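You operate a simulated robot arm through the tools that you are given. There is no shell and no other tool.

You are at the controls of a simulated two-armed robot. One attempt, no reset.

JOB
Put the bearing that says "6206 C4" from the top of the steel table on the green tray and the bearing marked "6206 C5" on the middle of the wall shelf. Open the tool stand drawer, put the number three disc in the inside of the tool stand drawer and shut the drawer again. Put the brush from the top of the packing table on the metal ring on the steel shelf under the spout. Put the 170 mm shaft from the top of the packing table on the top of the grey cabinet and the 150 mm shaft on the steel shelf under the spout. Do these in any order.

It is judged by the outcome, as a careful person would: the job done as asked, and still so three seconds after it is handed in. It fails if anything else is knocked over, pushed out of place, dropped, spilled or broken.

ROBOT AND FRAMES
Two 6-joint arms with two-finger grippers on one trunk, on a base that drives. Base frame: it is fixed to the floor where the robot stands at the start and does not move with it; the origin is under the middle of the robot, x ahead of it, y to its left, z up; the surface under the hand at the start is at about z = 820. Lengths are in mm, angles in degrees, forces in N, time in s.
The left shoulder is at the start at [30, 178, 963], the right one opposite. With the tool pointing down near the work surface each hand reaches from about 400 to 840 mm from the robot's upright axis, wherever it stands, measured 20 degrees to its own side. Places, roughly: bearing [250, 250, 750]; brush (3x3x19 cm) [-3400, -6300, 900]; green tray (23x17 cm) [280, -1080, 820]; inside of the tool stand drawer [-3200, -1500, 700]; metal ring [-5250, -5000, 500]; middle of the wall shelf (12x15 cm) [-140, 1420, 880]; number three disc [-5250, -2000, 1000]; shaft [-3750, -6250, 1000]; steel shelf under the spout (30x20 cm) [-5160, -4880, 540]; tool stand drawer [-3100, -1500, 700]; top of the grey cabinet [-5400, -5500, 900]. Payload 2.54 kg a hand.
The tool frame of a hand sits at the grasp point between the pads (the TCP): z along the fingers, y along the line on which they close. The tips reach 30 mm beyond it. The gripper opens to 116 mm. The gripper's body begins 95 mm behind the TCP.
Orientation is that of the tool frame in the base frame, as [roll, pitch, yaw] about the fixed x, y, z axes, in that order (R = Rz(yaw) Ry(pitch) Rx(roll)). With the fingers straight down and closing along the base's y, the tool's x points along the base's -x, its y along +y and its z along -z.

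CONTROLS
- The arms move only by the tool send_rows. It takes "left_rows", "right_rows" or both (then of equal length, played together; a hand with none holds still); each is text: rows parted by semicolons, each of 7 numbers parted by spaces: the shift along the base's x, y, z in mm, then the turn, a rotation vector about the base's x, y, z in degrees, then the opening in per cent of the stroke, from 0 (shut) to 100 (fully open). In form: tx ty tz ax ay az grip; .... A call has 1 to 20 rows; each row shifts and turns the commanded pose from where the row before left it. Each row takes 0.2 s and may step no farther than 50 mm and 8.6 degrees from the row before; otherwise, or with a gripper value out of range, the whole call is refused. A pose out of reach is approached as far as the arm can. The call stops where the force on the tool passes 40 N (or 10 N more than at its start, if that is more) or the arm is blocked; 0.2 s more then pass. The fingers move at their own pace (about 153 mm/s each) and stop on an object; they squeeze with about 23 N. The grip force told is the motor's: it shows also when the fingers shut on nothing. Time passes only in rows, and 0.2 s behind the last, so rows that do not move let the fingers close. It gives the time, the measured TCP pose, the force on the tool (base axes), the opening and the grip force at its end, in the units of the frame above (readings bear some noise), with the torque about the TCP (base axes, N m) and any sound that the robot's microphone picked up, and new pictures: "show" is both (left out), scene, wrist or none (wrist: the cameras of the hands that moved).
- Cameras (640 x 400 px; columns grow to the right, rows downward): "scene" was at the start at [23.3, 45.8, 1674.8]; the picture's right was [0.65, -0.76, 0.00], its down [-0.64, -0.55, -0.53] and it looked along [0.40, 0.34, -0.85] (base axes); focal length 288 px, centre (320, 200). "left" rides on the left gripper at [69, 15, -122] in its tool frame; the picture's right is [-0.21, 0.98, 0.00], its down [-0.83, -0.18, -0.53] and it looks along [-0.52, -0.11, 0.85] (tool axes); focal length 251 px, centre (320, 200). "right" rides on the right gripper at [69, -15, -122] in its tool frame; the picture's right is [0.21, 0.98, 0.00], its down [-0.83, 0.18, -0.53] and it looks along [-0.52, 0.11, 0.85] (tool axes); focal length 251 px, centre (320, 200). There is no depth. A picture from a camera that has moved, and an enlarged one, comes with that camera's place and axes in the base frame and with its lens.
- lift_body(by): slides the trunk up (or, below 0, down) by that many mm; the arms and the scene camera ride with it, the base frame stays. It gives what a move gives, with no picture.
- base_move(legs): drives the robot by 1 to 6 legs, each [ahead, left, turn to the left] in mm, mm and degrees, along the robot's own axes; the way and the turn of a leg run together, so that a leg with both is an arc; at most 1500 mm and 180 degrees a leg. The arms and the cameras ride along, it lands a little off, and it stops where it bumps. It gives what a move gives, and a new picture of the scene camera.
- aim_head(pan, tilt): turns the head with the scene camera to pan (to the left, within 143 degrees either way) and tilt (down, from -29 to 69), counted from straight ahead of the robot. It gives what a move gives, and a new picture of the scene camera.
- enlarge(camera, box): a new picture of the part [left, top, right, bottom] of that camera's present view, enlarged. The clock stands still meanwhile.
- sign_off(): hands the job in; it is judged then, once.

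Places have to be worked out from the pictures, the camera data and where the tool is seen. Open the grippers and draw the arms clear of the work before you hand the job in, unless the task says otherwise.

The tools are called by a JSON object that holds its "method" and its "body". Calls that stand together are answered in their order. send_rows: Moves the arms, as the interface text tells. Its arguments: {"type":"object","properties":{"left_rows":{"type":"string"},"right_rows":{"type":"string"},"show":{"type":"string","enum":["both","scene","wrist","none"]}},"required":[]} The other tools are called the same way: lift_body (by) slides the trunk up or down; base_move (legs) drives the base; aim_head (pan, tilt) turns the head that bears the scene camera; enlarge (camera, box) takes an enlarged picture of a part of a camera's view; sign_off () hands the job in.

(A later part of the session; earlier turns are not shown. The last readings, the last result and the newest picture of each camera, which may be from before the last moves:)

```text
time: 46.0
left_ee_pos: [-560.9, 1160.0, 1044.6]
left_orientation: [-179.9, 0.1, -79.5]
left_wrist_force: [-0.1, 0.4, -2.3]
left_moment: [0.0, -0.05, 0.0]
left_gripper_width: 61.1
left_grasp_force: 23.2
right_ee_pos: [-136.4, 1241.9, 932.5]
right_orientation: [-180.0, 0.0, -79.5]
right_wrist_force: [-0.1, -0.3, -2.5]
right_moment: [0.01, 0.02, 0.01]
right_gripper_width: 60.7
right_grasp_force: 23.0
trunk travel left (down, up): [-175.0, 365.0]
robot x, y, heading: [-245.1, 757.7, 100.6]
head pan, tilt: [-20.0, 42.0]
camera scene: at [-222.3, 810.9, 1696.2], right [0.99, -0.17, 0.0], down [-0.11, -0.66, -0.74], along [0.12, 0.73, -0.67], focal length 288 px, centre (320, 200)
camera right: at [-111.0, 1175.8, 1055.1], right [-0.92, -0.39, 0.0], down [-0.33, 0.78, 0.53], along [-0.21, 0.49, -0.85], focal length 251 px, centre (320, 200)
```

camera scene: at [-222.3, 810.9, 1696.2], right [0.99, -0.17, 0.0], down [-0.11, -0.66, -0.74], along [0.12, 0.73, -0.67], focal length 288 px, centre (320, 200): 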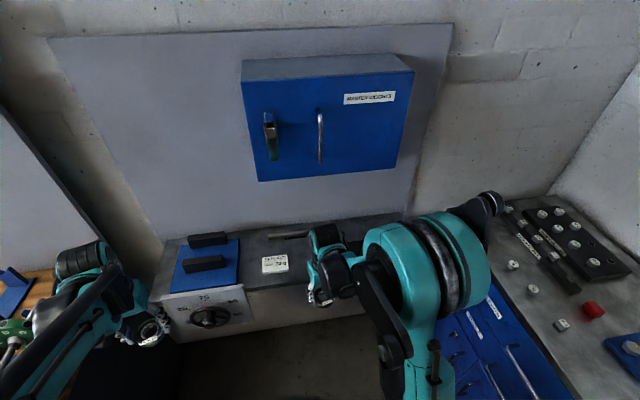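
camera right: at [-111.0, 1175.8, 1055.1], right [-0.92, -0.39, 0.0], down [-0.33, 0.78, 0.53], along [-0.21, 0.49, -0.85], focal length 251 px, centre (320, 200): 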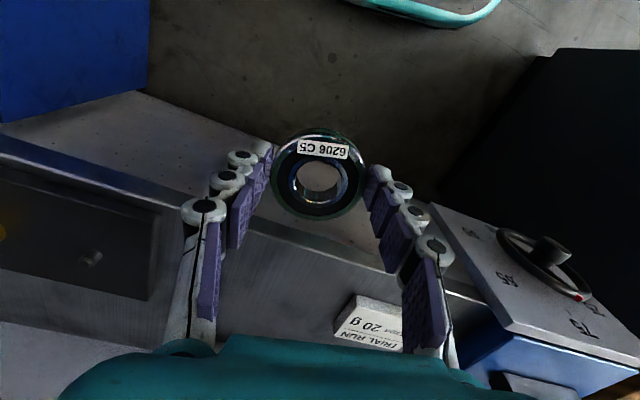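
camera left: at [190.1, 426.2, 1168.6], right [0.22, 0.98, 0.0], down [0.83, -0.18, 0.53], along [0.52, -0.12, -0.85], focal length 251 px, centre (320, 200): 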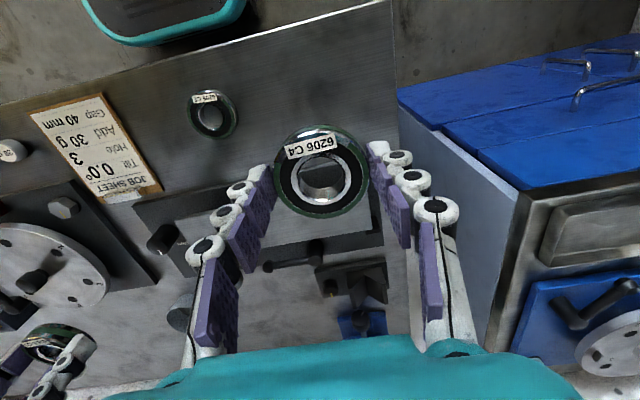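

The card's top triangulates to z ≈ 890, so the shelf at about 880 fits and the bearing bottom (~897) clears it. I slide the hand in under the cabinet in small rows.

{"method": "send_rows", "body": {"right_rows": "0 30 0 0 0 0 0; 0 30 0 0 0 0 0; 0 30 0 0 0 0 0; 0 30 0 0 0 0 0; 0 30 0 0 0 0 0; 1 23 0 0 0 0 0; 0 0 0 0 0 0 0", "show": "both"}}

```text
time: 47.5
left_ee_pos: [-561.7, 1159.8, 1043.3]
left_orientation: [-180.0, 0.1, -79.5]
left_wrist_force: [-0.4, 0.3, -2.1]
left_moment: [0.02, -0.03, -0.02]
left_gripper_width: 61.1
left_grasp_force: 23.5
right_ee_pos: [-135.2, 1413.0, 932.3]
right_orientation: [-179.9, 0.1, -79.6]
right_wrist_force: [0.2, -0.4, -2.6]
right_moment: [0.0, -0.01, 0.0]
right_gripper_width: 61.1
right_grasp_force: 22.8
trunk travel left (down, up): [-175.0, 365.0]
robot x, y, heading: [-238.4, 754.6, 100.5]
head pan, tilt: [-20.0, 42.0]
camera scene: at [-222.0, 811.0, 1696.2], right [0.99, -0.17, 0.0], down [-0.11, -0.66, -0.74], along [0.12, 0.73, -0.67], focal length 288 px, centre (320, 200)
camera right: at [-108.7, 1348.0, 1055.8], right [-0.92, -0.39, 0.0], down [-0.33, 0.78, 0.53], along [-0.21, 0.49, -0.85], focal length 251 px, centre (320, 200)
```

scene: 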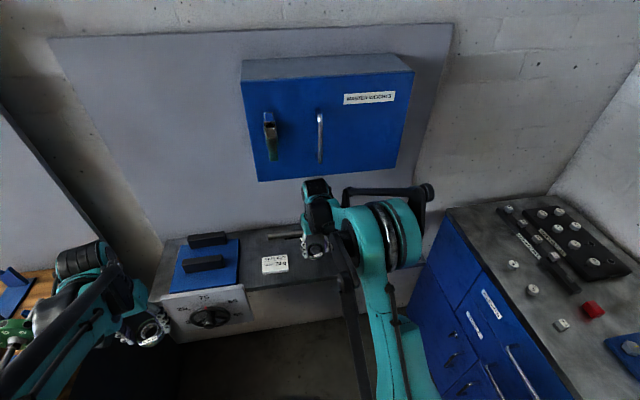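
right: 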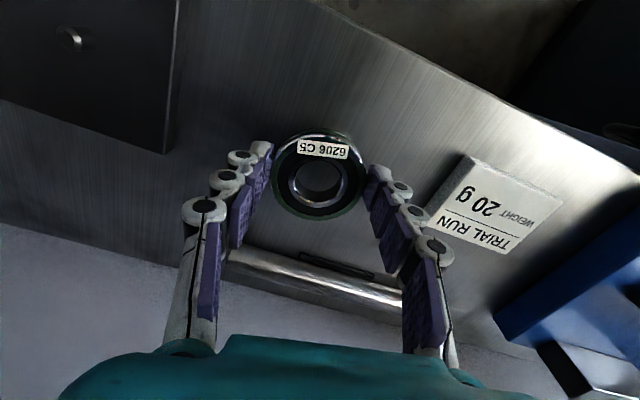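

The bearing hangs over the free middle of the shelf with no contact. I lower it gently toward the surface, watching the force.

{"method": "send_rows", "body": {"right_rows": "0 0 -8 0 0 0 0; 0 0 -4 0 0 0 0; 0 0 -2 0 0 0 0; 0 0 0 0 0 0 0", "show": "wrist"}}

```text
time: 48.5
left_ee_pos: [-560.8, 1159.4, 1043.8]
left_orientation: [-179.9, 0.0, -79.5]
left_wrist_force: [-0.9, -0.3, -1.6]
left_moment: [-0.03, 0.03, 0.03]
left_gripper_width: 61.2
left_grasp_force: 23.1
right_ee_pos: [-134.9, 1413.4, 918.8]
right_orientation: [-179.9, 0.0, -79.6]
right_wrist_force: [-0.8, -0.4, -2.9]
right_moment: [-0.04, -0.03, -0.02]
right_gripper_width: 61.2
right_grasp_force: 22.4
trunk travel left (down, up): [-175.0, 365.0]
robot x, y, heading: [-240.8, 759.6, 100.4]
head pan, tilt: [-20.0, 42.0]
camera right: at [-108.2, 1349.3, 1041.2], right [-0.92, -0.39, 0.0], down [-0.33, 0.78, 0.53], along [-0.21, 0.49, -0.85], focal length 251 px, centre (320, 200)
```

right: 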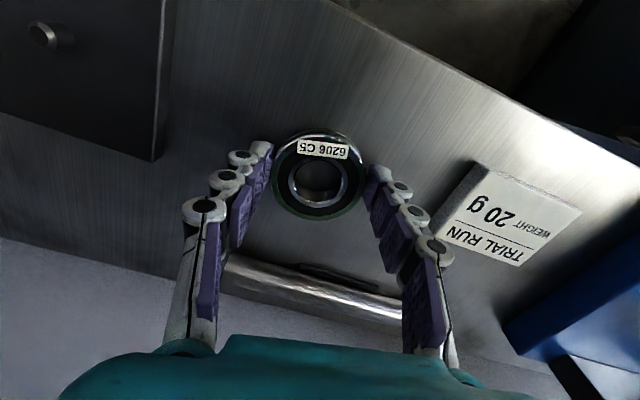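

No contact yet at 918.8. I go down a few more millimetres in 1.5 mm rows.

{"method": "send_rows", "body": {"right_rows": "0 0 -1.5 0 0 0 0; 0 0 -1.5 0 0 0 0; 0 0 -1 0 0 0 0; 0 0 0 0 0 0 0", "show": "none"}}

```text
time: 49.5
left_ee_pos: [-562.1, 1159.6, 1045.0]
left_orientation: [180.0, 0.0, -79.5]
left_wrist_force: [-0.3, 0.0, -2.2]
left_moment: [0.01, -0.02, 0.05]
left_gripper_width: 61.1
left_grasp_force: 22.5
right_ee_pos: [-135.0, 1414.3, 914.3]
right_orientation: [-180.0, 0.1, -79.5]
right_wrist_force: [-0.1, 2.3, 6.4]
right_moment: [-0.02, 0.17, -0.08]
right_gripper_width: 61.4
right_grasp_force: 22.9
trunk travel left (down, up): [-175.0, 365.0]
robot x, y, heading: [-244.1, 755.4, 100.3]
head pan, tilt: [-20.0, 42.0]
```

Contact felt (about 9 N change), so C5 rests on the shelf. I open the fingers part way, then rise a little.

{"method": "send_rows", "body": {"right_rows": "0 0 0 0 0 0 70; 0 0 0 0 0 0 75; 0 0 0 0 0 0 75; 0 0 10 0 0 0 75; 0 0 12 0 0 0 75; 0 0 0 0 0 0 75", "show": "wrist"}}

```text
time: 51.0
left_ee_pos: [-562.2, 1159.0, 1044.0]
left_orientation: [-180.0, 0.0, -79.5]
left_wrist_force: [0.4, -0.5, -1.4]
left_moment: [0.03, 0.03, -0.01]
left_gripper_width: 61.4
left_grasp_force: 23.0
right_ee_pos: [-135.2, 1414.9, 937.5]
right_orientation: [180.0, 0.0, -79.4]
right_wrist_force: [0.1, -0.6, 0.0]
right_moment: [-0.02, 0.0, 0.01]
right_gripper_width: 86.8
right_grasp_force: 0.1
trunk travel left (down, up): [-175.0, 365.0]
robot x, y, heading: [-241.2, 755.2, 100.5]
head pan, tilt: [-20.0, 42.0]
camera right: at [-107.9, 1349.9, 1060.3], right [-0.92, -0.39, 0.0], down [-0.33, 0.78, 0.53], along [-0.21, 0.49, -0.85], focal length 251 px, centre (320, 200)
```

right: 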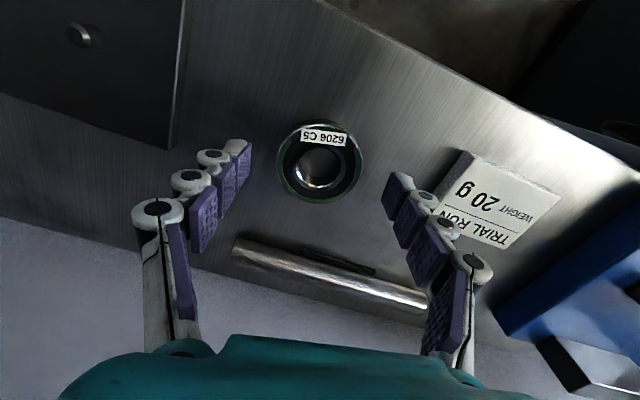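

C5 stays flat on the shelf, clear of the card, the rod and the plate. I withdraw the right hand straight back out from under the cabinet and raise it.

{"method": "send_rows", "body": {"right_rows": "0 -30 2 0 0 0 75; 0 -40 0 0 0 0 75; 0 -45 0 0 0 0 75; 0 -45 0 0 0 0 75; 0 -25 30 0 0 0 75; 0 0 45 0 0 0 75; 0 0 45 0 0 0 60", "show": "both"}}

```text
time: 52.5
left_ee_pos: [-560.7, 1157.4, 1043.8]
left_orientation: [180.0, 0.1, -79.5]
left_wrist_force: [0.1, -0.7, -2.8]
left_moment: [0.05, -0.02, -0.01]
left_gripper_width: 61.3
left_grasp_force: 22.9
right_ee_pos: [-134.4, 1226.8, 1058.0]
right_orientation: [180.0, 0.0, -79.5]
right_wrist_force: [0.2, -0.6, 0.3]
right_moment: [0.04, 0.03, -0.03]
right_gripper_width: 69.7
right_grasp_force: 0.1
trunk travel left (down, up): [-175.0, 365.0]
robot x, y, heading: [-240.4, 754.9, 100.5]
head pan, tilt: [-20.0, 42.0]
camera scene: at [-221.9, 809.6, 1696.3], right [0.99, -0.17, 0.0], down [-0.11, -0.66, -0.74], along [0.12, 0.73, -0.67], focal length 288 px, centre (320, 200)
camera right: at [-107.7, 1163.0, 1180.1], right [-0.92, -0.39, 0.0], down [-0.33, 0.78, 0.53], along [-0.21, 0.49, -0.85], focal length 251 px, centre (320, 200)
```

scene: 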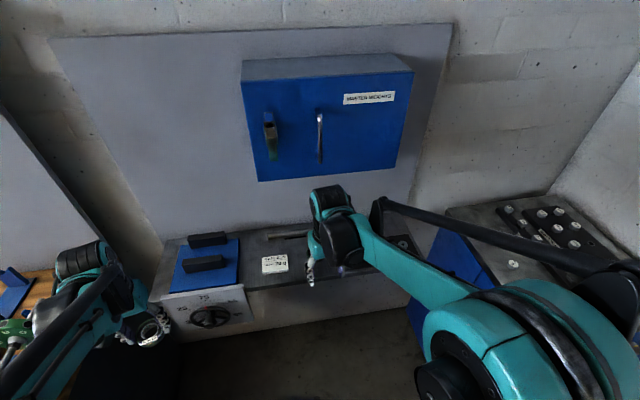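
right: 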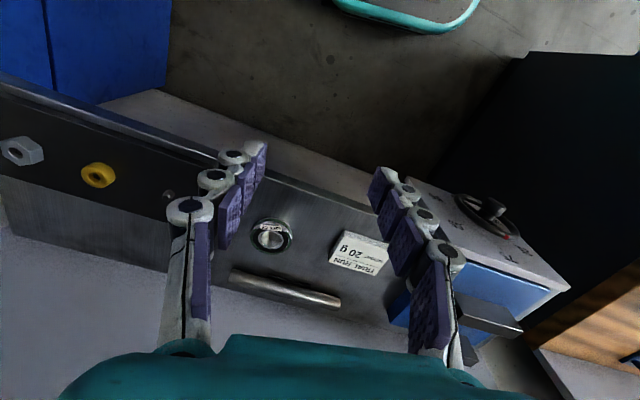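

C5 is done. Next is the green tray for C4: I back out of the alcove, turn right to face it, and check the view.

{"method": "base_move", "body": {"legs": [[-400, 150, 0], [-300, 20, 0], [0, 0, -130.5]]}}

{"method": "aim_head", "body": {"pan": -10, "tilt": 35}}

```text
time: 62.2
left_ee_pos: [225.7, 26.7, 1044.8]
left_orientation: [-180.0, 0.1, 150.7]
left_wrist_force: [-0.3, -0.2, -2.5]
left_moment: [0.02, 0.0, 0.0]
left_gripper_width: 61.2
left_grasp_force: 23.0
right_ee_pos: [6.2, -345.1, 1056.3]
right_orientation: [-179.9, 0.0, 150.6]
right_wrist_force: [-0.5, -0.7, -0.4]
right_moment: [0.02, 0.01, 0.01]
right_gripper_width: 69.8
right_grasp_force: 0.2
trunk travel left (down, up): [-175.0, 365.0]
robot x, y, heading: [-286.8, 44.9, -29.4]
head pan, tilt: [-20.0, 42.0]
camera scene: at [-259.1, -8.1, 1696.2], right [-0.76, -0.65, 0.0], down [-0.44, 0.51, -0.74], along [0.48, -0.56, -0.67], focal length 288 px, centre (320, 200)
```

scene: 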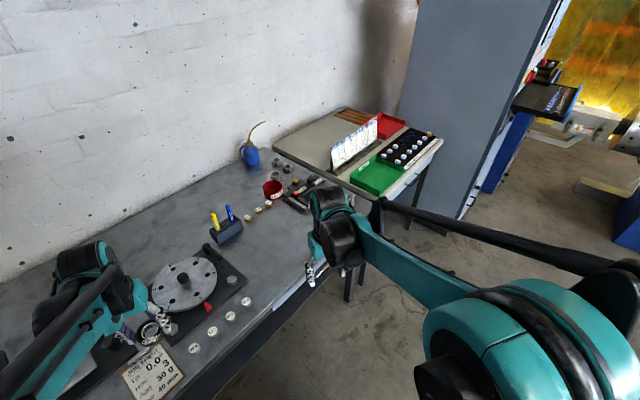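

```text
time: 62.9
left_ee_pos: [226.2, 27.4, 1045.2]
left_orientation: [-180.0, 0.0, 150.6]
left_wrist_force: [0.1, 0.3, -2.4]
left_moment: [0.0, 0.0, 0.0]
left_gripper_width: 61.3
left_grasp_force: 22.4
right_ee_pos: [3.7, -344.3, 1055.6]
right_orientation: [-179.9, 0.0, 150.7]
right_wrist_force: [-1.1, -0.9, 0.9]
right_moment: [0.02, -0.02, 0.01]
right_gripper_width: 69.8
right_grasp_force: 0.0
trunk travel left (down, up): [-175.0, 365.0]
robot x, y, heading: [-290.5, 39.0, -29.2]
head pan, tilt: [-10.0, 35.0]
camera scene: at [-245.5, -0.4, 1706.7], right [-0.64, -0.77, 0.0], down [-0.44, 0.36, -0.82], along [0.63, -0.52, -0.57], focal length 288 px, centre (320, 200)
```

scene: 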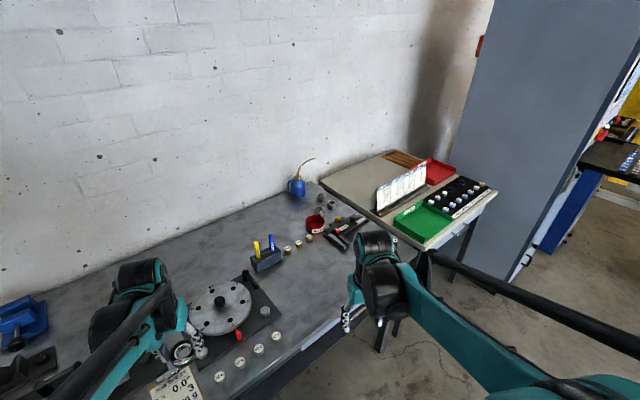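

The tray with its low rim is visible on the parts table beyond the steel table. I drive alongside, keeping the hands high, to about (−390, −960).

{"method": "base_move", "body": {"legs": [[300, -690, 0], [100, -230, 0]]}}

{"method": "aim_head", "body": {"pan": 20, "tilt": 50}}

```text
time: 68.4
left_ee_pos: [125.2, -967.7, 1044.5]
left_orientation: [179.9, -0.1, 150.3]
left_wrist_force: [0.1, -0.2, -1.8]
left_moment: [0.05, 0.0, 0.01]
left_gripper_width: 61.1
left_grasp_force: 22.8
right_ee_pos: [-96.7, -1338.9, 1057.2]
right_orientation: [179.9, 0.2, 150.2]
right_wrist_force: [-0.5, 0.2, 0.4]
right_moment: [0.03, -0.03, 0.01]
right_gripper_width: 69.5
right_grasp_force: 0.0
trunk travel left (down, up): [-175.0, 365.0]
robot x, y, heading: [-387.7, -950.2, -29.7]
head pan, tilt: [-10.0, 35.0]
camera scene: at [-345.2, -993.4, 1706.6], right [-0.64, -0.77, 0.0], down [-0.44, 0.37, -0.82], along [0.63, -0.52, -0.57], focal length 288 px, centre (320, 200)
```

scene: 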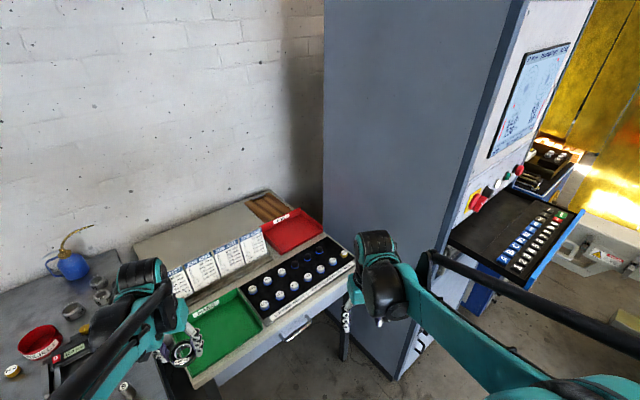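

```text
time: 69.3
left_ee_pos: [125.3, -966.8, 1044.4]
left_orientation: [-179.9, 0.0, 150.2]
left_wrist_force: [0.7, 0.3, -2.4]
left_moment: [0.03, 0.01, -0.02]
left_gripper_width: 60.9
left_grasp_force: 23.5
right_ee_pos: [-95.7, -1337.4, 1056.0]
right_orientation: [-180.0, 0.0, 150.3]
right_wrist_force: [-0.8, -0.4, -0.3]
right_moment: [-0.03, -0.02, -0.01]
right_gripper_width: 69.6
right_grasp_force: 0.0
trunk travel left (down, up): [-175.0, 365.0]
robot x, y, heading: [-384.1, -948.1, -29.6]
head pan, tilt: [20.0, 50.0]
camera scene: at [-336.9, -948.8, 1685.0], right [-0.17, -0.99, 0.0], down [-0.75, 0.13, -0.64], along [0.63, -0.11, -0.77], focal length 288 px, centre (320, 200)
```

scene: 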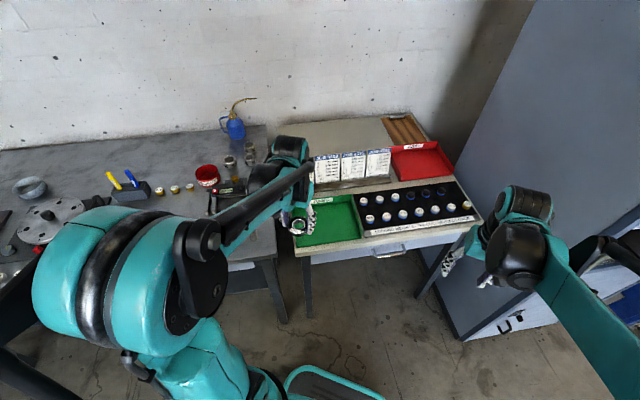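

The tray centre works out near [270, −1075]. I move the left hand over it at a safe height and look with the wrist camera.

{"method": "send_rows", "body": {"left_rows": "35 -28 0 0 0 0 0; 35 -28 0 0 0 0 0; 35 -28 -15 0 0 0 0; 35 -28 -15 0 0 0 0; 0 0 -15 0 0 0 0", "show": "both"}}

```text
time: 70.5
left_ee_pos: [264.5, -1080.1, 998.9]
left_orientation: [180.0, 0.1, 150.3]
left_wrist_force: [0.4, 0.1, -2.1]
left_moment: [-0.02, 0.01, -0.02]
left_gripper_width: 60.9
left_grasp_force: 22.5
right_ee_pos: [-96.3, -1336.9, 1056.8]
right_orientation: [179.9, 0.0, 150.3]
right_wrist_force: [0.1, 0.3, 0.3]
right_moment: [0.01, 0.01, 0.03]
right_gripper_width: 69.4
right_grasp_force: 0.0
trunk travel left (down, up): [-175.0, 365.0]
robot x, y, heading: [-386.2, -949.9, -29.5]
head pan, tilt: [20.0, 50.0]
camera scene: at [-337.4, -948.1, 1685.0], right [-0.17, -0.99, 0.0], down [-0.76, 0.13, -0.64], along [0.63, -0.11, -0.77], focal length 288 px, centre (320, 200)
camera left: at [213.1, -1033.1, 1123.3], right [0.67, 0.74, 0.0], down [0.63, -0.57, 0.53], along [0.4, -0.36, -0.85], focal length 251 px, centre (320, 200)
```

scene: 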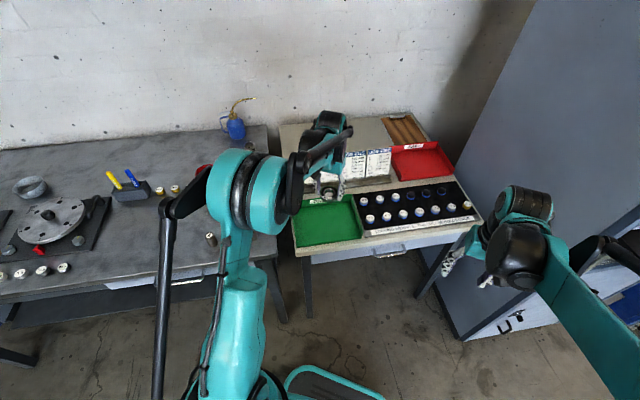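
left: 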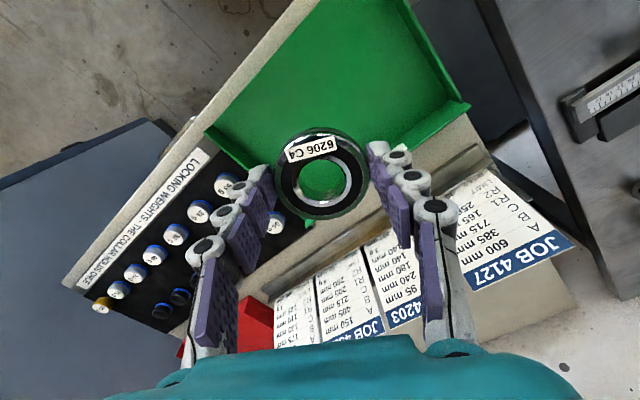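

The tray spans about x 192–361, y −1190…−955, so its centre is near [277, −1072]. I lower the bearing into it, slowly near the end.

{"method": "send_rows", "body": {"left_rows": "10 7 -40 0 0 0 0; 0 0 -40 0 0 0 0; 0 0 -35 0 0 0 0; 0 0 -12 0 0 0 0; 0 0 -6 0 0 0 0; 0 0 0 0 0 0 0", "show": "wrist"}}

```text
time: 71.9
left_ee_pos: [275.6, -1072.0, 865.7]
left_orientation: [179.9, 0.0, 150.3]
left_wrist_force: [-0.1, 0.3, -2.8]
left_moment: [0.0, 0.01, 0.0]
left_gripper_width: 60.9
left_grasp_force: 23.2
right_ee_pos: [-96.2, -1337.8, 1056.6]
right_orientation: [180.0, 0.1, 150.3]
right_wrist_force: [-0.6, 0.0, 0.5]
right_moment: [0.02, -0.02, -0.01]
right_gripper_width: 69.4
right_grasp_force: 0.1
trunk travel left (down, up): [-175.0, 365.0]
robot x, y, heading: [-390.4, -953.0, -29.7]
head pan, tilt: [20.0, 50.0]
camera left: at [223.6, -1024.5, 989.8], right [0.67, 0.74, 0.0], down [0.63, -0.57, 0.53], along [0.4, -0.36, -0.85], focal length 251 px, centre (320, 200)
```

left: 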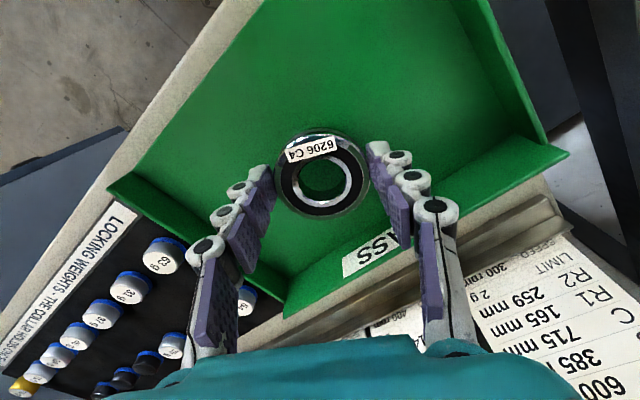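

Still free of contact at 865.7. I creep down until it touches.

{"method": "send_rows", "body": {"left_rows": "0 0 -2 0 0 0 0; 0 0 -2 0 0 0 0; 0 0 -2 0 0 0 0; 0 0 0 0 0 0 0", "show": "none"}}

```text
time: 72.9
left_ee_pos: [275.4, -1072.9, 859.8]
left_orientation: [-180.0, 0.0, 150.3]
left_wrist_force: [-0.2, -0.6, -1.7]
left_moment: [0.02, 0.03, 0.01]
left_gripper_width: 61.2
left_grasp_force: 22.9
right_ee_pos: [-95.3, -1338.6, 1056.2]
right_orientation: [179.9, 0.0, 150.3]
right_wrist_force: [-0.1, -0.5, -0.4]
right_moment: [0.02, 0.01, 0.0]
right_gripper_width: 69.6
right_grasp_force: 0.0
trunk travel left (down, up): [-175.0, 365.0]
robot x, y, heading: [-387.1, -949.0, -29.7]
head pan, tilt: [20.0, 50.0]
```

{"method": "send_rows", "body": {"left_rows": "0 0 -1.5 0 0 0 0; 0 0 -1.5 0 0 0 0; 0 0 0 0 0 0 0", "show": "none"}}

```text
time: 73.7
left_ee_pos: [276.6, -1072.1, 856.7]
left_orientation: [180.0, 0.0, 150.2]
left_wrist_force: [-0.3, 0.4, -1.6]
left_moment: [-0.02, 0.03, -0.01]
left_gripper_width: 61.2
left_grasp_force: 22.6
right_ee_pos: [-95.9, -1338.1, 1056.6]
right_orientation: [-180.0, 0.0, 150.3]
right_wrist_force: [-0.5, 0.2, 0.5]
right_moment: [0.01, -0.01, 0.02]
right_gripper_width: 69.8
right_grasp_force: 0.2
trunk travel left (down, up): [-175.0, 365.0]
robot x, y, heading: [-384.2, -953.4, -29.9]
head pan, tilt: [20.0, 50.0]
```

No contact yet at 856.7; I keep creeping down.

{"method": "send_rows", "body": {"left_rows": "0 0 -1.5 0 0 0 0; 0 0 -1.5 0 0 0 0; 0 0 0 0 0 0 0", "show": "none"}}

```text
time: 74.5
left_ee_pos: [275.1, -1072.6, 853.9]
left_orientation: [180.0, 0.0, 150.3]
left_wrist_force: [0.4, -0.2, -2.6]
left_moment: [0.03, -0.01, 0.01]
left_gripper_width: 61.1
left_grasp_force: 22.7
right_ee_pos: [-95.9, -1338.1, 1057.1]
right_orientation: [-179.9, 0.0, 150.3]
right_wrist_force: [0.6, 0.2, 0.1]
right_moment: [0.0, 0.03, 0.0]
right_gripper_width: 69.6
right_grasp_force: 0.0
trunk travel left (down, up): [-175.0, 365.0]
robot x, y, heading: [-390.5, -952.8, -29.5]
head pan, tilt: [20.0, 50.0]
```

{"method": "send_rows", "body": {"left_rows": "0 0 -1.5 0 0 0 0; 0 0 -1.5 0 0 0 0; 0 0 0 0 0 0 0", "show": "wrist"}}

```text
time: 75.3
left_ee_pos: [274.7, -1071.8, 851.1]
left_orientation: [180.0, 0.1, 150.2]
left_wrist_force: [0.0, -1.2, -1.6]
left_moment: [-0.02, 0.0, -0.01]
left_gripper_width: 61.6
left_grasp_force: 23.1
right_ee_pos: [-96.7, -1336.9, 1056.7]
right_orientation: [-180.0, 0.1, 150.3]
right_wrist_force: [0.1, -0.3, 0.5]
right_moment: [-0.03, 0.0, 0.0]
right_gripper_width: 69.5
right_grasp_force: 0.1
trunk travel left (down, up): [-175.0, 365.0]
robot x, y, heading: [-389.1, -948.7, -29.7]
head pan, tilt: [20.0, 50.0]
camera left: at [222.9, -1024.5, 975.2], right [0.67, 0.74, 0.0], down [0.63, -0.57, 0.53], along [0.4, -0.36, -0.85], focal length 251 px, centre (320, 200)
```

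left: 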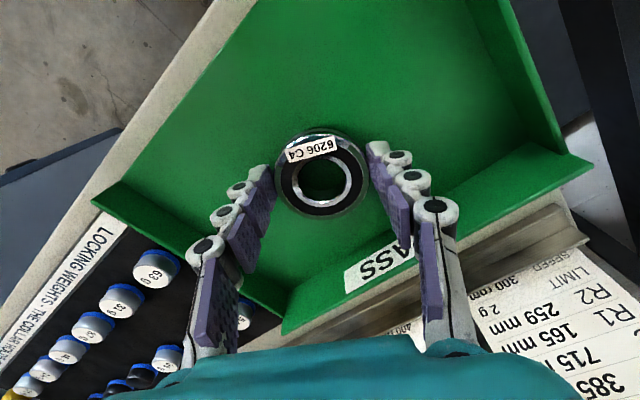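

Still no contact at 851; the tray floor is a bit lower than guessed. I keep going in small rows.

{"method": "send_rows", "body": {"left_rows": "0 0 -1.5 0 0 0 0; 0 0 -1.5 0 0 0 0; 0 0 -1.5 0 0 0 0; 0 0 0 0 0 0 0", "show": "none"}}

```text
time: 76.3
left_ee_pos: [274.8, -1070.9, 846.7]
left_orientation: [179.9, 0.0, 150.3]
left_wrist_force: [-0.5, 0.8, -2.0]
left_moment: [0.0, -0.02, 0.04]
left_gripper_width: 61.1
left_grasp_force: 22.9
right_ee_pos: [-97.0, -1337.6, 1057.0]
right_orientation: [-179.9, 0.0, 150.3]
right_wrist_force: [0.6, 0.4, -0.4]
right_moment: [0.04, -0.04, -0.01]
right_gripper_width: 69.5
right_grasp_force: 0.1
trunk travel left (down, up): [-175.0, 365.0]
robot x, y, heading: [-389.7, -951.1, -29.8]
head pan, tilt: [20.0, 50.0]
```

Rim measures at about z 846; the floor should be close. Continuing the slow descent.

{"method": "send_rows", "body": {"left_rows": "0 0 -1.5 0 0 0 0; 0 0 -1.5 0 0 0 0; 0 0 -1.5 0 0 0 0; 0 0 0 0 0 0 0", "show": "none"}}

```text
time: 77.3
left_ee_pos: [274.5, -1071.6, 843.7]
left_orientation: [179.9, 0.1, 150.2]
left_wrist_force: [3.4, 2.7, 18.3]
left_moment: [0.04, -0.18, -0.05]
left_gripper_width: 61.5
left_grasp_force: 22.8
right_ee_pos: [-98.4, -1336.8, 1056.6]
right_orientation: [-180.0, 0.0, 150.3]
right_wrist_force: [-0.8, -1.0, 0.4]
right_moment: [0.03, 0.0, -0.01]
right_gripper_width: 69.5
right_grasp_force: 0.1
trunk travel left (down, up): [-175.0, 365.0]
robot x, y, heading: [-386.5, -950.7, -29.9]
head pan, tilt: [20.0, 50.0]
```

Contact (about 20 N); the bearing stands on the tray floor. I ease up a millimetre, open and lift away.

{"method": "send_rows", "body": {"left_rows": "0 0 0.8 0 0 0 0; 0 0 0 0 0 0 70; 0 0 0 0 0 0 75; 0 0 0 0 0 0 75; 0 0 15 0 0 0 75; 0 0 35 0 0 0 75; 0 0 45 0 0 0 75; 0 0 45 0 0 0 75; 0 0 45 0 0 0 75", "show": "both"}}

```text
time: 79.3
left_ee_pos: [273.5, -1069.9, 1027.5]
left_orientation: [-180.0, 0.0, 150.3]
left_wrist_force: [-0.6, -0.9, 0.6]
left_moment: [-0.02, -0.02, -0.01]
left_gripper_width: 87.0
left_grasp_force: 0.0
right_ee_pos: [-95.7, -1336.8, 1057.3]
right_orientation: [180.0, 0.0, 150.2]
right_wrist_force: [-0.1, 0.3, -0.9]
right_moment: [-0.04, 0.0, -0.03]
right_gripper_width: 70.0
right_grasp_force: 0.1
trunk travel left (down, up): [-175.0, 365.0]
robot x, y, heading: [-389.6, -951.1, -29.9]
head pan, tilt: [20.0, 50.0]
camera scene: at [-337.9, -948.2, 1685.0], right [-0.17, -0.99, 0.0], down [-0.75, 0.13, -0.64], along [0.63, -0.11, -0.77], focal length 288 px, centre (320, 200)
camera left: at [220.7, -1022.7, 1151.2], right [0.67, 0.74, 0.0], down [0.63, -0.57, 0.53], along [0.4, -0.36, -0.85], focal length 251 px, centre (320, 200)
```

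scene: 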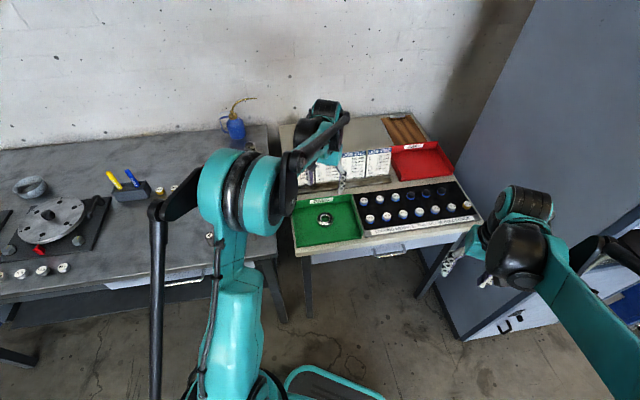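
left: 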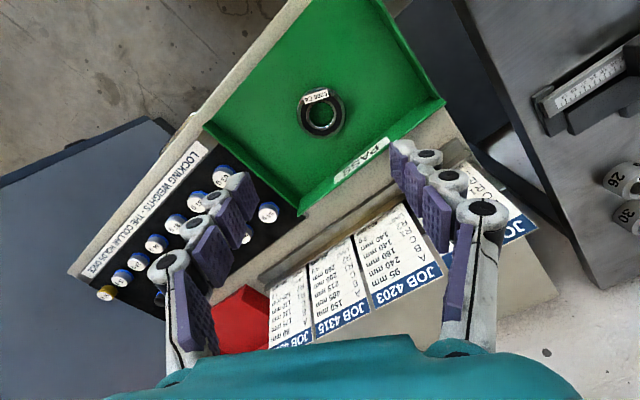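

C4 lies flat in the green "PASS" tray, clear of everything. I pull the left hand back over the floor, back off, and turn to face the far end of the room for the disc.

{"method": "send_rows", "body": {"left_rows": "-35 28 5 0 0 0 75; -35 28 5 0 0 0 75; -35 28 5 0 0 0 75; -35 28 5 0 0 0 60; 0 0 0 0 0 0 60", "right_rows": "0 0 0 0 0 0 60; 0 0 0 0 0 0 60; 0 0 0 0 0 0 60; 0 0 0 0 0 0 60; 0 0 0 0 0 0 60", "show": "none"}}

{"method": "base_move", "body": {"legs": [[-300, 0, 0], [0, 0, -150]]}}

{"method": "aim_head", "body": {"pan": 0, "tilt": 20}}

```text
time: 80.5
left_ee_pos: [134.0, -960.2, 1047.7]
left_orientation: [179.9, 0.0, 150.3]
left_wrist_force: [0.7, -0.3, 1.0]
left_moment: [0.01, 0.0, 0.04]
left_gripper_width: 69.6
left_grasp_force: 0.2
right_ee_pos: [-95.2, -1338.6, 1056.0]
right_orientation: [-180.0, 0.0, 150.3]
right_wrist_force: [0.1, -0.4, -0.2]
right_moment: [-0.01, 0.01, -0.01]
right_gripper_width: 69.8
right_grasp_force: 0.0
trunk travel left (down, up): [-175.0, 365.0]
robot x, y, heading: [-389.5, -952.1, -29.6]
head pan, tilt: [20.0, 50.0]
```

```text
time: 88.8
left_ee_pos: [-1109.1, -1049.5, 1046.8]
left_orientation: [180.0, 0.0, -0.4]
left_wrist_force: [-0.2, 0.3, 0.6]
left_moment: [0.02, -0.02, 0.01]
left_gripper_width: 69.4
left_grasp_force: 0.1
right_ee_pos: [-1093.2, -607.7, 1056.2]
right_orientation: [-180.0, 0.0, -0.4]
right_wrist_force: [0.9, -0.2, -0.4]
right_moment: [-0.04, -0.04, 0.0]
right_gripper_width: 69.3
right_grasp_force: 0.0
trunk travel left (down, up): [-175.0, 365.0]
robot x, y, heading: [-651.2, -798.2, 179.5]
head pan, tilt: [20.0, 50.0]
camera scene: at [-692.8, -827.2, 1685.0], right [-0.34, 0.94, 0.0], down [0.72, 0.26, -0.64], along [-0.61, -0.22, -0.77], focal length 288 px, centre (320, 200)
```

scene: 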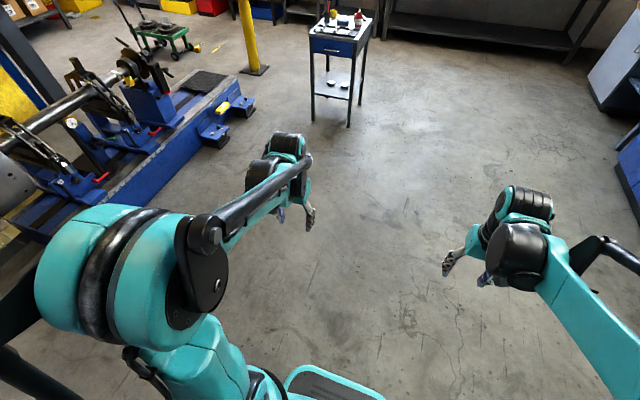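

```text
time: 89.7
left_ee_pos: [-1111.1, -1048.3, 1047.5]
left_orientation: [-180.0, 0.0, -0.4]
left_wrist_force: [1.2, 1.1, -0.7]
left_moment: [0.01, -0.02, 0.02]
left_gripper_width: 69.7
left_grasp_force: 0.1
right_ee_pos: [-1093.6, -608.0, 1055.8]
right_orientation: [-180.0, 0.0, -0.4]
right_wrist_force: [0.1, 0.1, -0.7]
right_moment: [0.02, -0.01, 0.02]
right_gripper_width: 69.8
right_grasp_force: 0.1
trunk travel left (down, up): [-175.0, 365.0]
robot x, y, heading: [-648.5, -798.9, 179.7]
head pan, tilt: [0.0, 20.0]
camera scene: at [-713.4, -800.9, 1730.5], right [0.01, 1.0, 0.0], down [0.34, 0.0, -0.94], along [-0.94, 0.01, -0.34], focal length 288 px, centre (320, 200)
```

scene: 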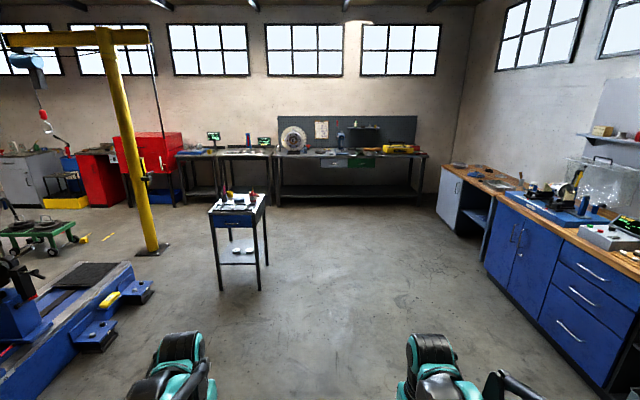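

The tool stand with its drawer faces us, and the disc place projects to around (240, 145) in this view. I enlarge both areas.

{"method": "enlarge", "body": {"camera": "scene", "box": [170, 110, 330, 210]}}

{"method": "enlarge", "body": {"camera": "scene", "box": [190, 180, 290, 300]}}

```text
4.00 times, centred on (250, 160) of scene
camera zoom: at [-713.4, -800.9, 1730.5], right [0.01, 1.0, 0.0], down [0.34, 0.0, -0.94], along [-0.94, 0.01, -0.34], focal length 1153 px, centre (600, 360)
```

zoom: 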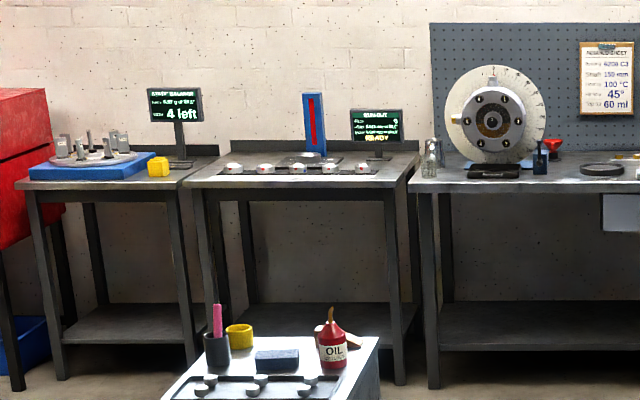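

```text
3.33 times, centred on (240, 240) of scene
camera zoom: at [-713.4, -800.9, 1730.5], right [0.01, 1.0, 0.0], down [0.34, 0.0, -0.94], along [-0.94, 0.01, -0.34], focal length 961 px, centre (587, 67)
```

zoom: 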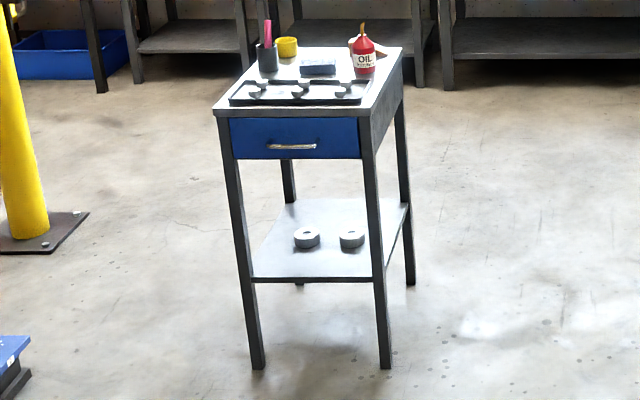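

The middle back bench carries a row of small numbered discs, and the stand's drawer has a horizontal bar handle. I drive along the free corridor past the stand toward the back bench.

{"method": "base_move", "body": {"legs": [[1500, -300, 0], [1500, 0, 0], [700, 0, 0]]}}

{"method": "aim_head", "body": {"pan": 45, "tilt": 25}}

```text
refused: leg 1 is longer than a leg can be; nothing moved
```

```text
time: 90.9
left_ee_pos: [-1110.6, -1048.7, 1047.3]
left_orientation: [180.0, 0.1, -0.3]
left_wrist_force: [0.0, -0.1, 0.0]
left_moment: [0.02, 0.0, 0.0]
left_gripper_width: 69.5
left_grasp_force: 0.0
right_ee_pos: [-1093.9, -607.4, 1057.4]
right_orientation: [180.0, 0.0, -0.5]
right_wrist_force: [0.0, -0.2, 1.3]
right_moment: [-0.01, -0.02, 0.0]
right_gripper_width: 69.4
right_grasp_force: 0.0
trunk travel left (down, up): [-175.0, 365.0]
robot x, y, heading: [-648.7, -801.2, 179.9]
head pan, tilt: [45.0, 25.0]
camera scene: at [-685.9, -866.1, 1722.5], right [-0.7, 0.71, 0.0], down [0.3, 0.3, -0.91], along [-0.65, -0.64, -0.42], focal length 288 px, centre (320, 200)
```

scene: 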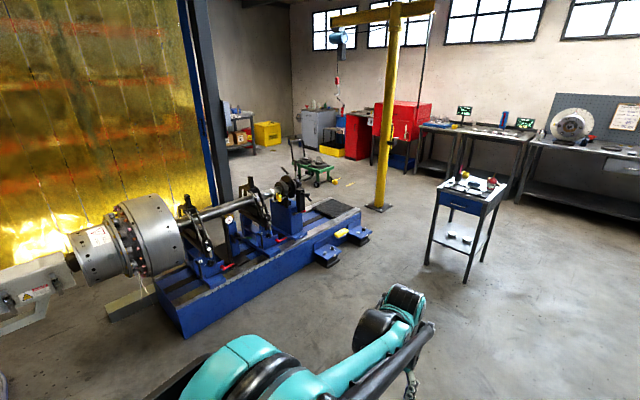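

The first leg exceeded 1500 mm; I shorten it and drive.

{"method": "base_move", "body": {"legs": [[1400, -300, 0], [1500, 0, 0], [800, 0, 0]]}}

{"method": "aim_head", "body": {"pan": 30, "tilt": 25}}

```text
time: 108.9
left_ee_pos: [-4813.1, -803.6, 1047.4]
left_orientation: [180.0, 0.0, 0.1]
left_wrist_force: [0.4, 0.6, 1.2]
left_moment: [-0.01, -0.03, 0.02]
left_gripper_width: 69.4
left_grasp_force: 0.0
right_ee_pos: [-4802.4, -363.6, 1055.7]
right_orientation: [180.0, 0.0, 0.1]
right_wrist_force: [-0.7, -0.6, -0.1]
right_moment: [-0.01, 0.02, 0.04]
right_gripper_width: 69.8
right_grasp_force: 0.1
trunk travel left (down, up): [-175.0, 365.0]
robot x, y, heading: [-4358.1, -553.6, -179.8]
head pan, tilt: [45.0, 25.0]
camera scene: at [-4392.2, -617.4, 1722.4], right [-0.71, 0.71, 0.0], down [0.3, 0.3, -0.91], along [-0.64, -0.64, -0.42], focal length 288 px, centre (320, 200)
```

scene: 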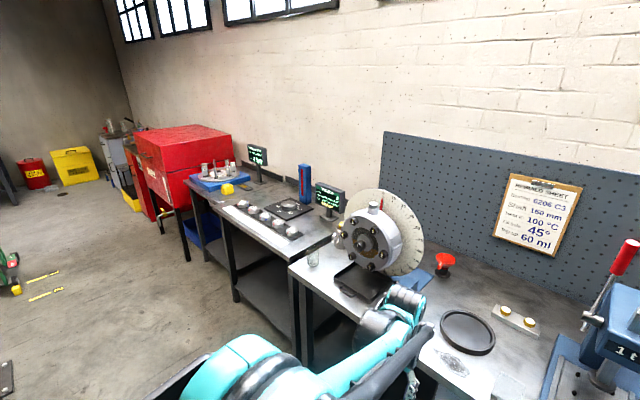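

```text
time: 109.7
left_ee_pos: [-4812.6, -803.6, 1047.7]
left_orientation: [-180.0, -0.1, 0.1]
left_wrist_force: [-1.0, 0.1, -0.2]
left_moment: [0.01, 0.0, 0.0]
left_gripper_width: 69.3
left_grasp_force: 0.1
right_ee_pos: [-4800.9, -361.6, 1056.1]
right_orientation: [-179.9, -0.1, 0.1]
right_wrist_force: [-0.4, 0.7, -0.8]
right_moment: [0.01, 0.04, 0.02]
right_gripper_width: 69.5
right_grasp_force: 0.0
trunk travel left (down, up): [-175.0, 365.0]
robot x, y, heading: [-4357.0, -554.6, -179.7]
head pan, tilt: [30.0, 25.0]
camera scene: at [-4406.0, -598.5, 1722.5], right [-0.5, 0.86, 0.0], down [0.37, 0.21, -0.91], along [-0.78, -0.46, -0.42], focal length 288 px, centre (320, 200)
```

scene: 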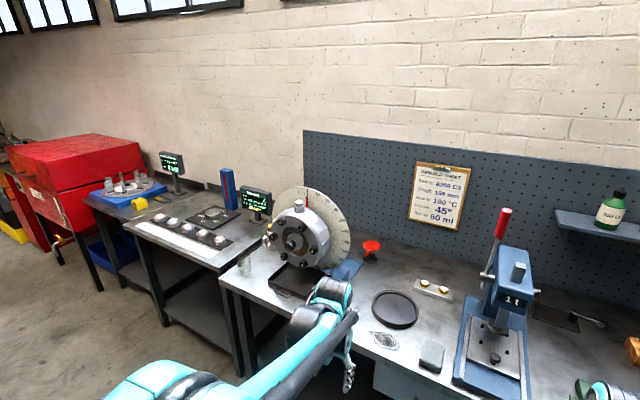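

The discs sit on a rack on the next bench to the left, clear floor in front. I strafe left in front of it.

{"method": "base_move", "body": {"legs": [[0, 1230, 0]]}}

{"method": "aim_head", "body": {"pan": 10, "tilt": 35}}

```text
time: 116.0
left_ee_pos: [-4819.8, -2040.3, 1047.8]
left_orientation: [-180.0, 0.1, -0.4]
left_wrist_force: [-0.4, -0.6, 0.0]
left_moment: [0.01, 0.0, 0.01]
left_gripper_width: 69.7
left_grasp_force: 0.0
right_ee_pos: [-4802.7, -1599.5, 1055.7]
right_orientation: [-179.9, 0.1, -0.4]
right_wrist_force: [0.7, 0.3, -0.7]
right_moment: [-0.03, 0.0, 0.0]
right_gripper_width: 69.4
right_grasp_force: 0.1
trunk travel left (down, up): [-175.0, 365.0]
robot x, y, heading: [-4361.1, -1794.0, 179.6]
head pan, tilt: [30.0, 25.0]
camera scene: at [-4409.3, -1838.1, 1722.4], right [-0.49, 0.87, 0.0], down [0.37, 0.21, -0.91], along [-0.79, -0.45, -0.42], focal length 288 px, centre (320, 200)
```

scene: 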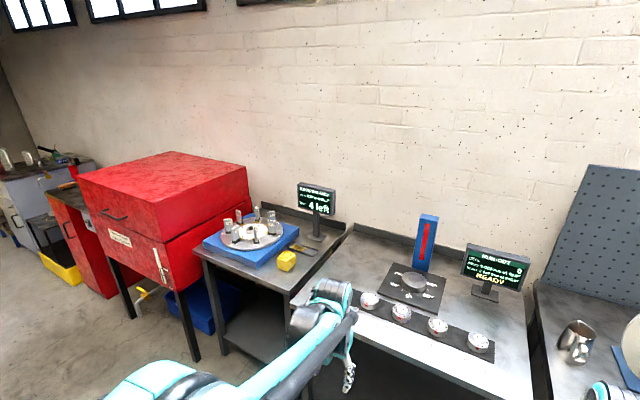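

```text
time: 116.8
left_ee_pos: [-4818.2, -2040.5, 1047.0]
left_orientation: [179.9, -0.1, -0.4]
left_wrist_force: [0.2, -0.3, -0.2]
left_moment: [0.03, -0.01, -0.02]
left_gripper_width: 69.5
left_grasp_force: 0.1
right_ee_pos: [-4802.3, -1597.8, 1056.3]
right_orientation: [180.0, 0.0, -0.4]
right_wrist_force: [-0.5, -0.5, -0.2]
right_moment: [0.0, -0.01, -0.01]
right_gripper_width: 69.5
right_grasp_force: 0.0
trunk travel left (down, up): [-175.0, 365.0]
robot x, y, heading: [-4362.0, -1792.5, 179.4]
head pan, tilt: [10.0, 35.0]
camera scene: at [-4416.0, -1806.9, 1706.7], right [-0.17, 0.99, 0.0], down [0.57, 0.1, -0.82], along [-0.81, -0.14, -0.57], focal length 288 px, centre (320, 200)
```

scene: 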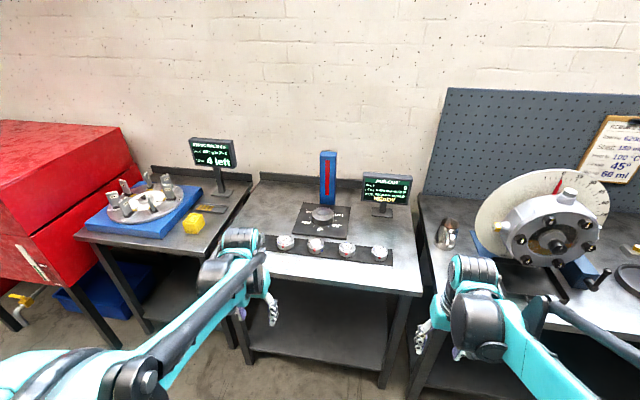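

{"method": "enlarge", "body": {"camera": "scene", "box": [245, 190, 415, 285]}}

{"method": "enlarge", "body": {"camera": "scene", "box": [350, 165, 420, 220]}}

```text
3.76 times, centred on (330, 238) of scene
camera zoom: at [-4416.0, -1806.9, 1706.7], right [-0.17, 0.99, 0.0], down [0.57, 0.1, -0.82], along [-0.81, -0.14, -0.57], focal length 1085 px, centre (282, 59)
```

zoom: 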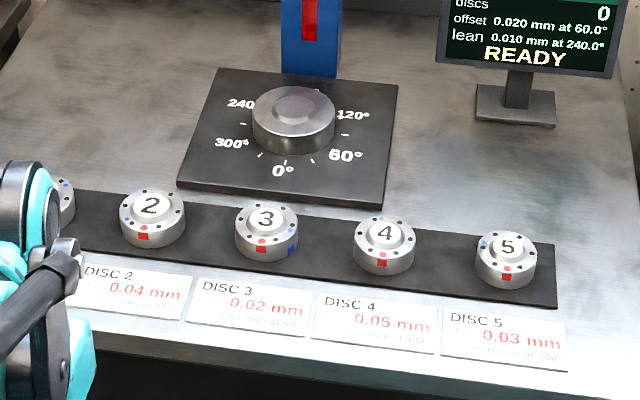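

```text
7.27 times, centred on (385, 192) of scene
camera zoom: at [-4416.0, -1806.9, 1706.7], right [-0.17, 0.99, 0.0], down [0.57, 0.1, -0.82], along [-0.81, -0.14, -0.57], focal length 2096 px, centre (-153, 254)
```

zoom: 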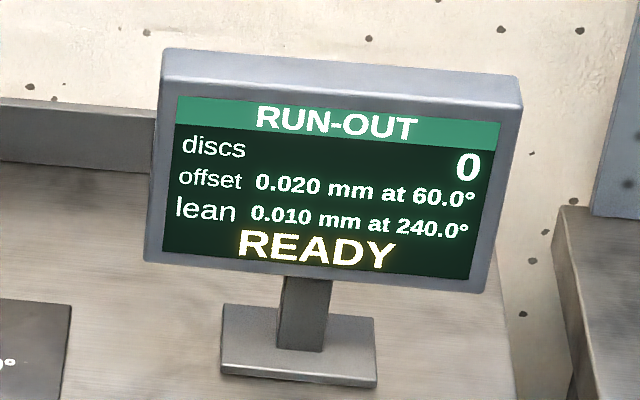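

Disc 3 is the second visible one, near [−5220, −1963] if its top is about z 940. I drive ahead 230 mm and use the left hand, viewing it with the wrist camera to fix the height.

{"method": "base_move", "body": {"legs": [[230, 0, 0]]}}

{"method": "send_rows", "body": {"left_rows": "-10 10 0 0 0 0 75; -10 10 0 0 0 0 80", "show": "wrist"}}

```text
time: 118.5
left_ee_pos: [-5050.3, -2036.9, 1046.9]
left_orientation: [-179.9, 0.0, -0.5]
left_wrist_force: [-0.5, 0.3, -0.1]
left_moment: [0.0, -0.04, -0.01]
left_gripper_width: 69.4
left_grasp_force: 0.0
right_ee_pos: [-5033.8, -1595.6, 1056.1]
right_orientation: [180.0, -0.1, -0.5]
right_wrist_force: [0.0, -0.5, 0.3]
right_moment: [0.0, -0.06, 0.01]
right_gripper_width: 69.5
right_grasp_force: 0.1
trunk travel left (down, up): [-175.0, 365.0]
robot x, y, heading: [-4588.0, -1790.8, 179.7]
head pan, tilt: [10.0, 35.0]
camera scene: at [-4648.0, -1804.9, 1706.6], right [-0.17, 0.99, 0.0], down [0.57, 0.09, -0.82], along [-0.81, -0.14, -0.57], focal length 288 px, centre (320, 200)
```

scene: 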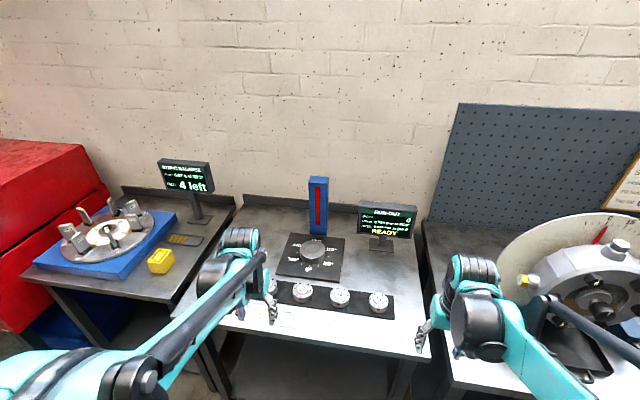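

```text
time: 119.1
left_ee_pos: [-5070.0, -2017.6, 1047.9]
left_orientation: [-180.0, -0.1, -0.5]
left_wrist_force: [0.0, 0.5, -0.2]
left_moment: [-0.02, 0.0, -0.01]
left_gripper_width: 92.7
left_grasp_force: 0.1
right_ee_pos: [-5033.7, -1597.1, 1056.6]
right_orientation: [180.0, -0.1, -0.5]
right_wrist_force: [-0.4, -0.2, 0.1]
right_moment: [-0.02, 0.01, 0.01]
right_gripper_width: 69.3
right_grasp_force: 0.1
trunk travel left (down, up): [-175.0, 365.0]
robot x, y, heading: [-4589.8, -1791.2, 179.7]
head pan, tilt: [10.0, 35.0]
camera left: at [-5000.5, -2032.3, 1171.8], right [-0.22, -0.97, 0.0], down [-0.82, 0.19, 0.53], along [-0.52, 0.12, -0.85], focal length 251 px, centre (320, 200)
```

left: 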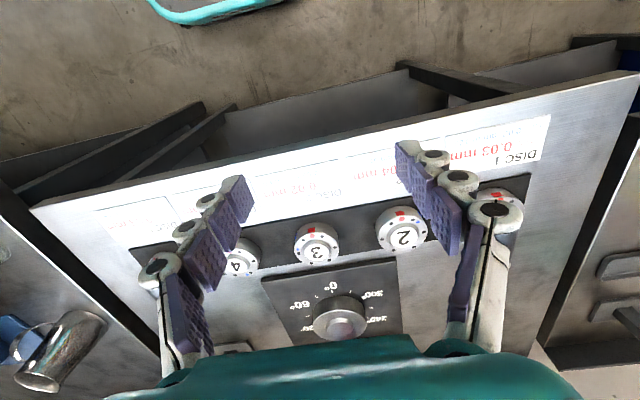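

Disc 3 shows in the wrist view at about (318, 248), but its height is still uncertain. I move the hand forward over it at the same height to triangulate.

{"method": "send_rows", "body": {"left_rows": "-40 14 0 0 0 0 80; -40 14 0 0 0 0 80; -40 14 0 0 0 0 80; -30 2 0 0 0 0 80; 0 0 0 0 0 0 80", "show": "wrist"}}

```text
time: 120.3
left_ee_pos: [-5220.4, -1972.5, 1049.1]
left_orientation: [180.0, 0.0, -0.6]
left_wrist_force: [0.1, 0.5, 0.1]
left_moment: [0.0, 0.0, 0.0]
left_gripper_width: 92.9
left_grasp_force: 0.1
right_ee_pos: [-5032.4, -1595.9, 1056.9]
right_orientation: [-180.0, 0.0, -0.5]
right_wrist_force: [-0.4, -0.1, 0.5]
right_moment: [-0.05, 0.02, 0.02]
right_gripper_width: 69.7
right_grasp_force: 0.0
trunk travel left (down, up): [-175.0, 365.0]
robot x, y, heading: [-4586.8, -1794.4, 179.1]
head pan, tilt: [10.0, 35.0]
camera left: at [-5150.1, -1988.5, 1172.5], right [-0.22, -0.97, 0.0], down [-0.82, 0.19, 0.53], along [-0.52, 0.12, -0.85], focal length 251 px, centre (320, 200)
```

left: 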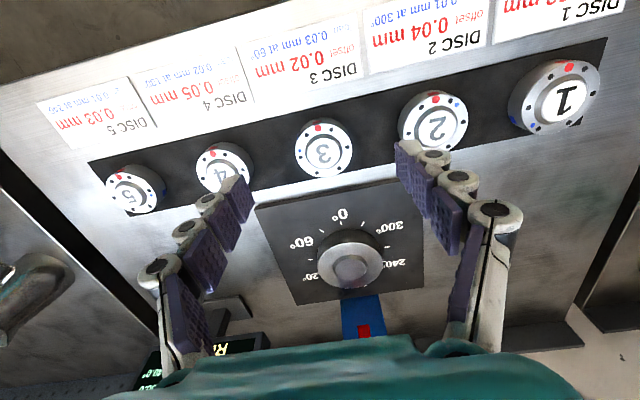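

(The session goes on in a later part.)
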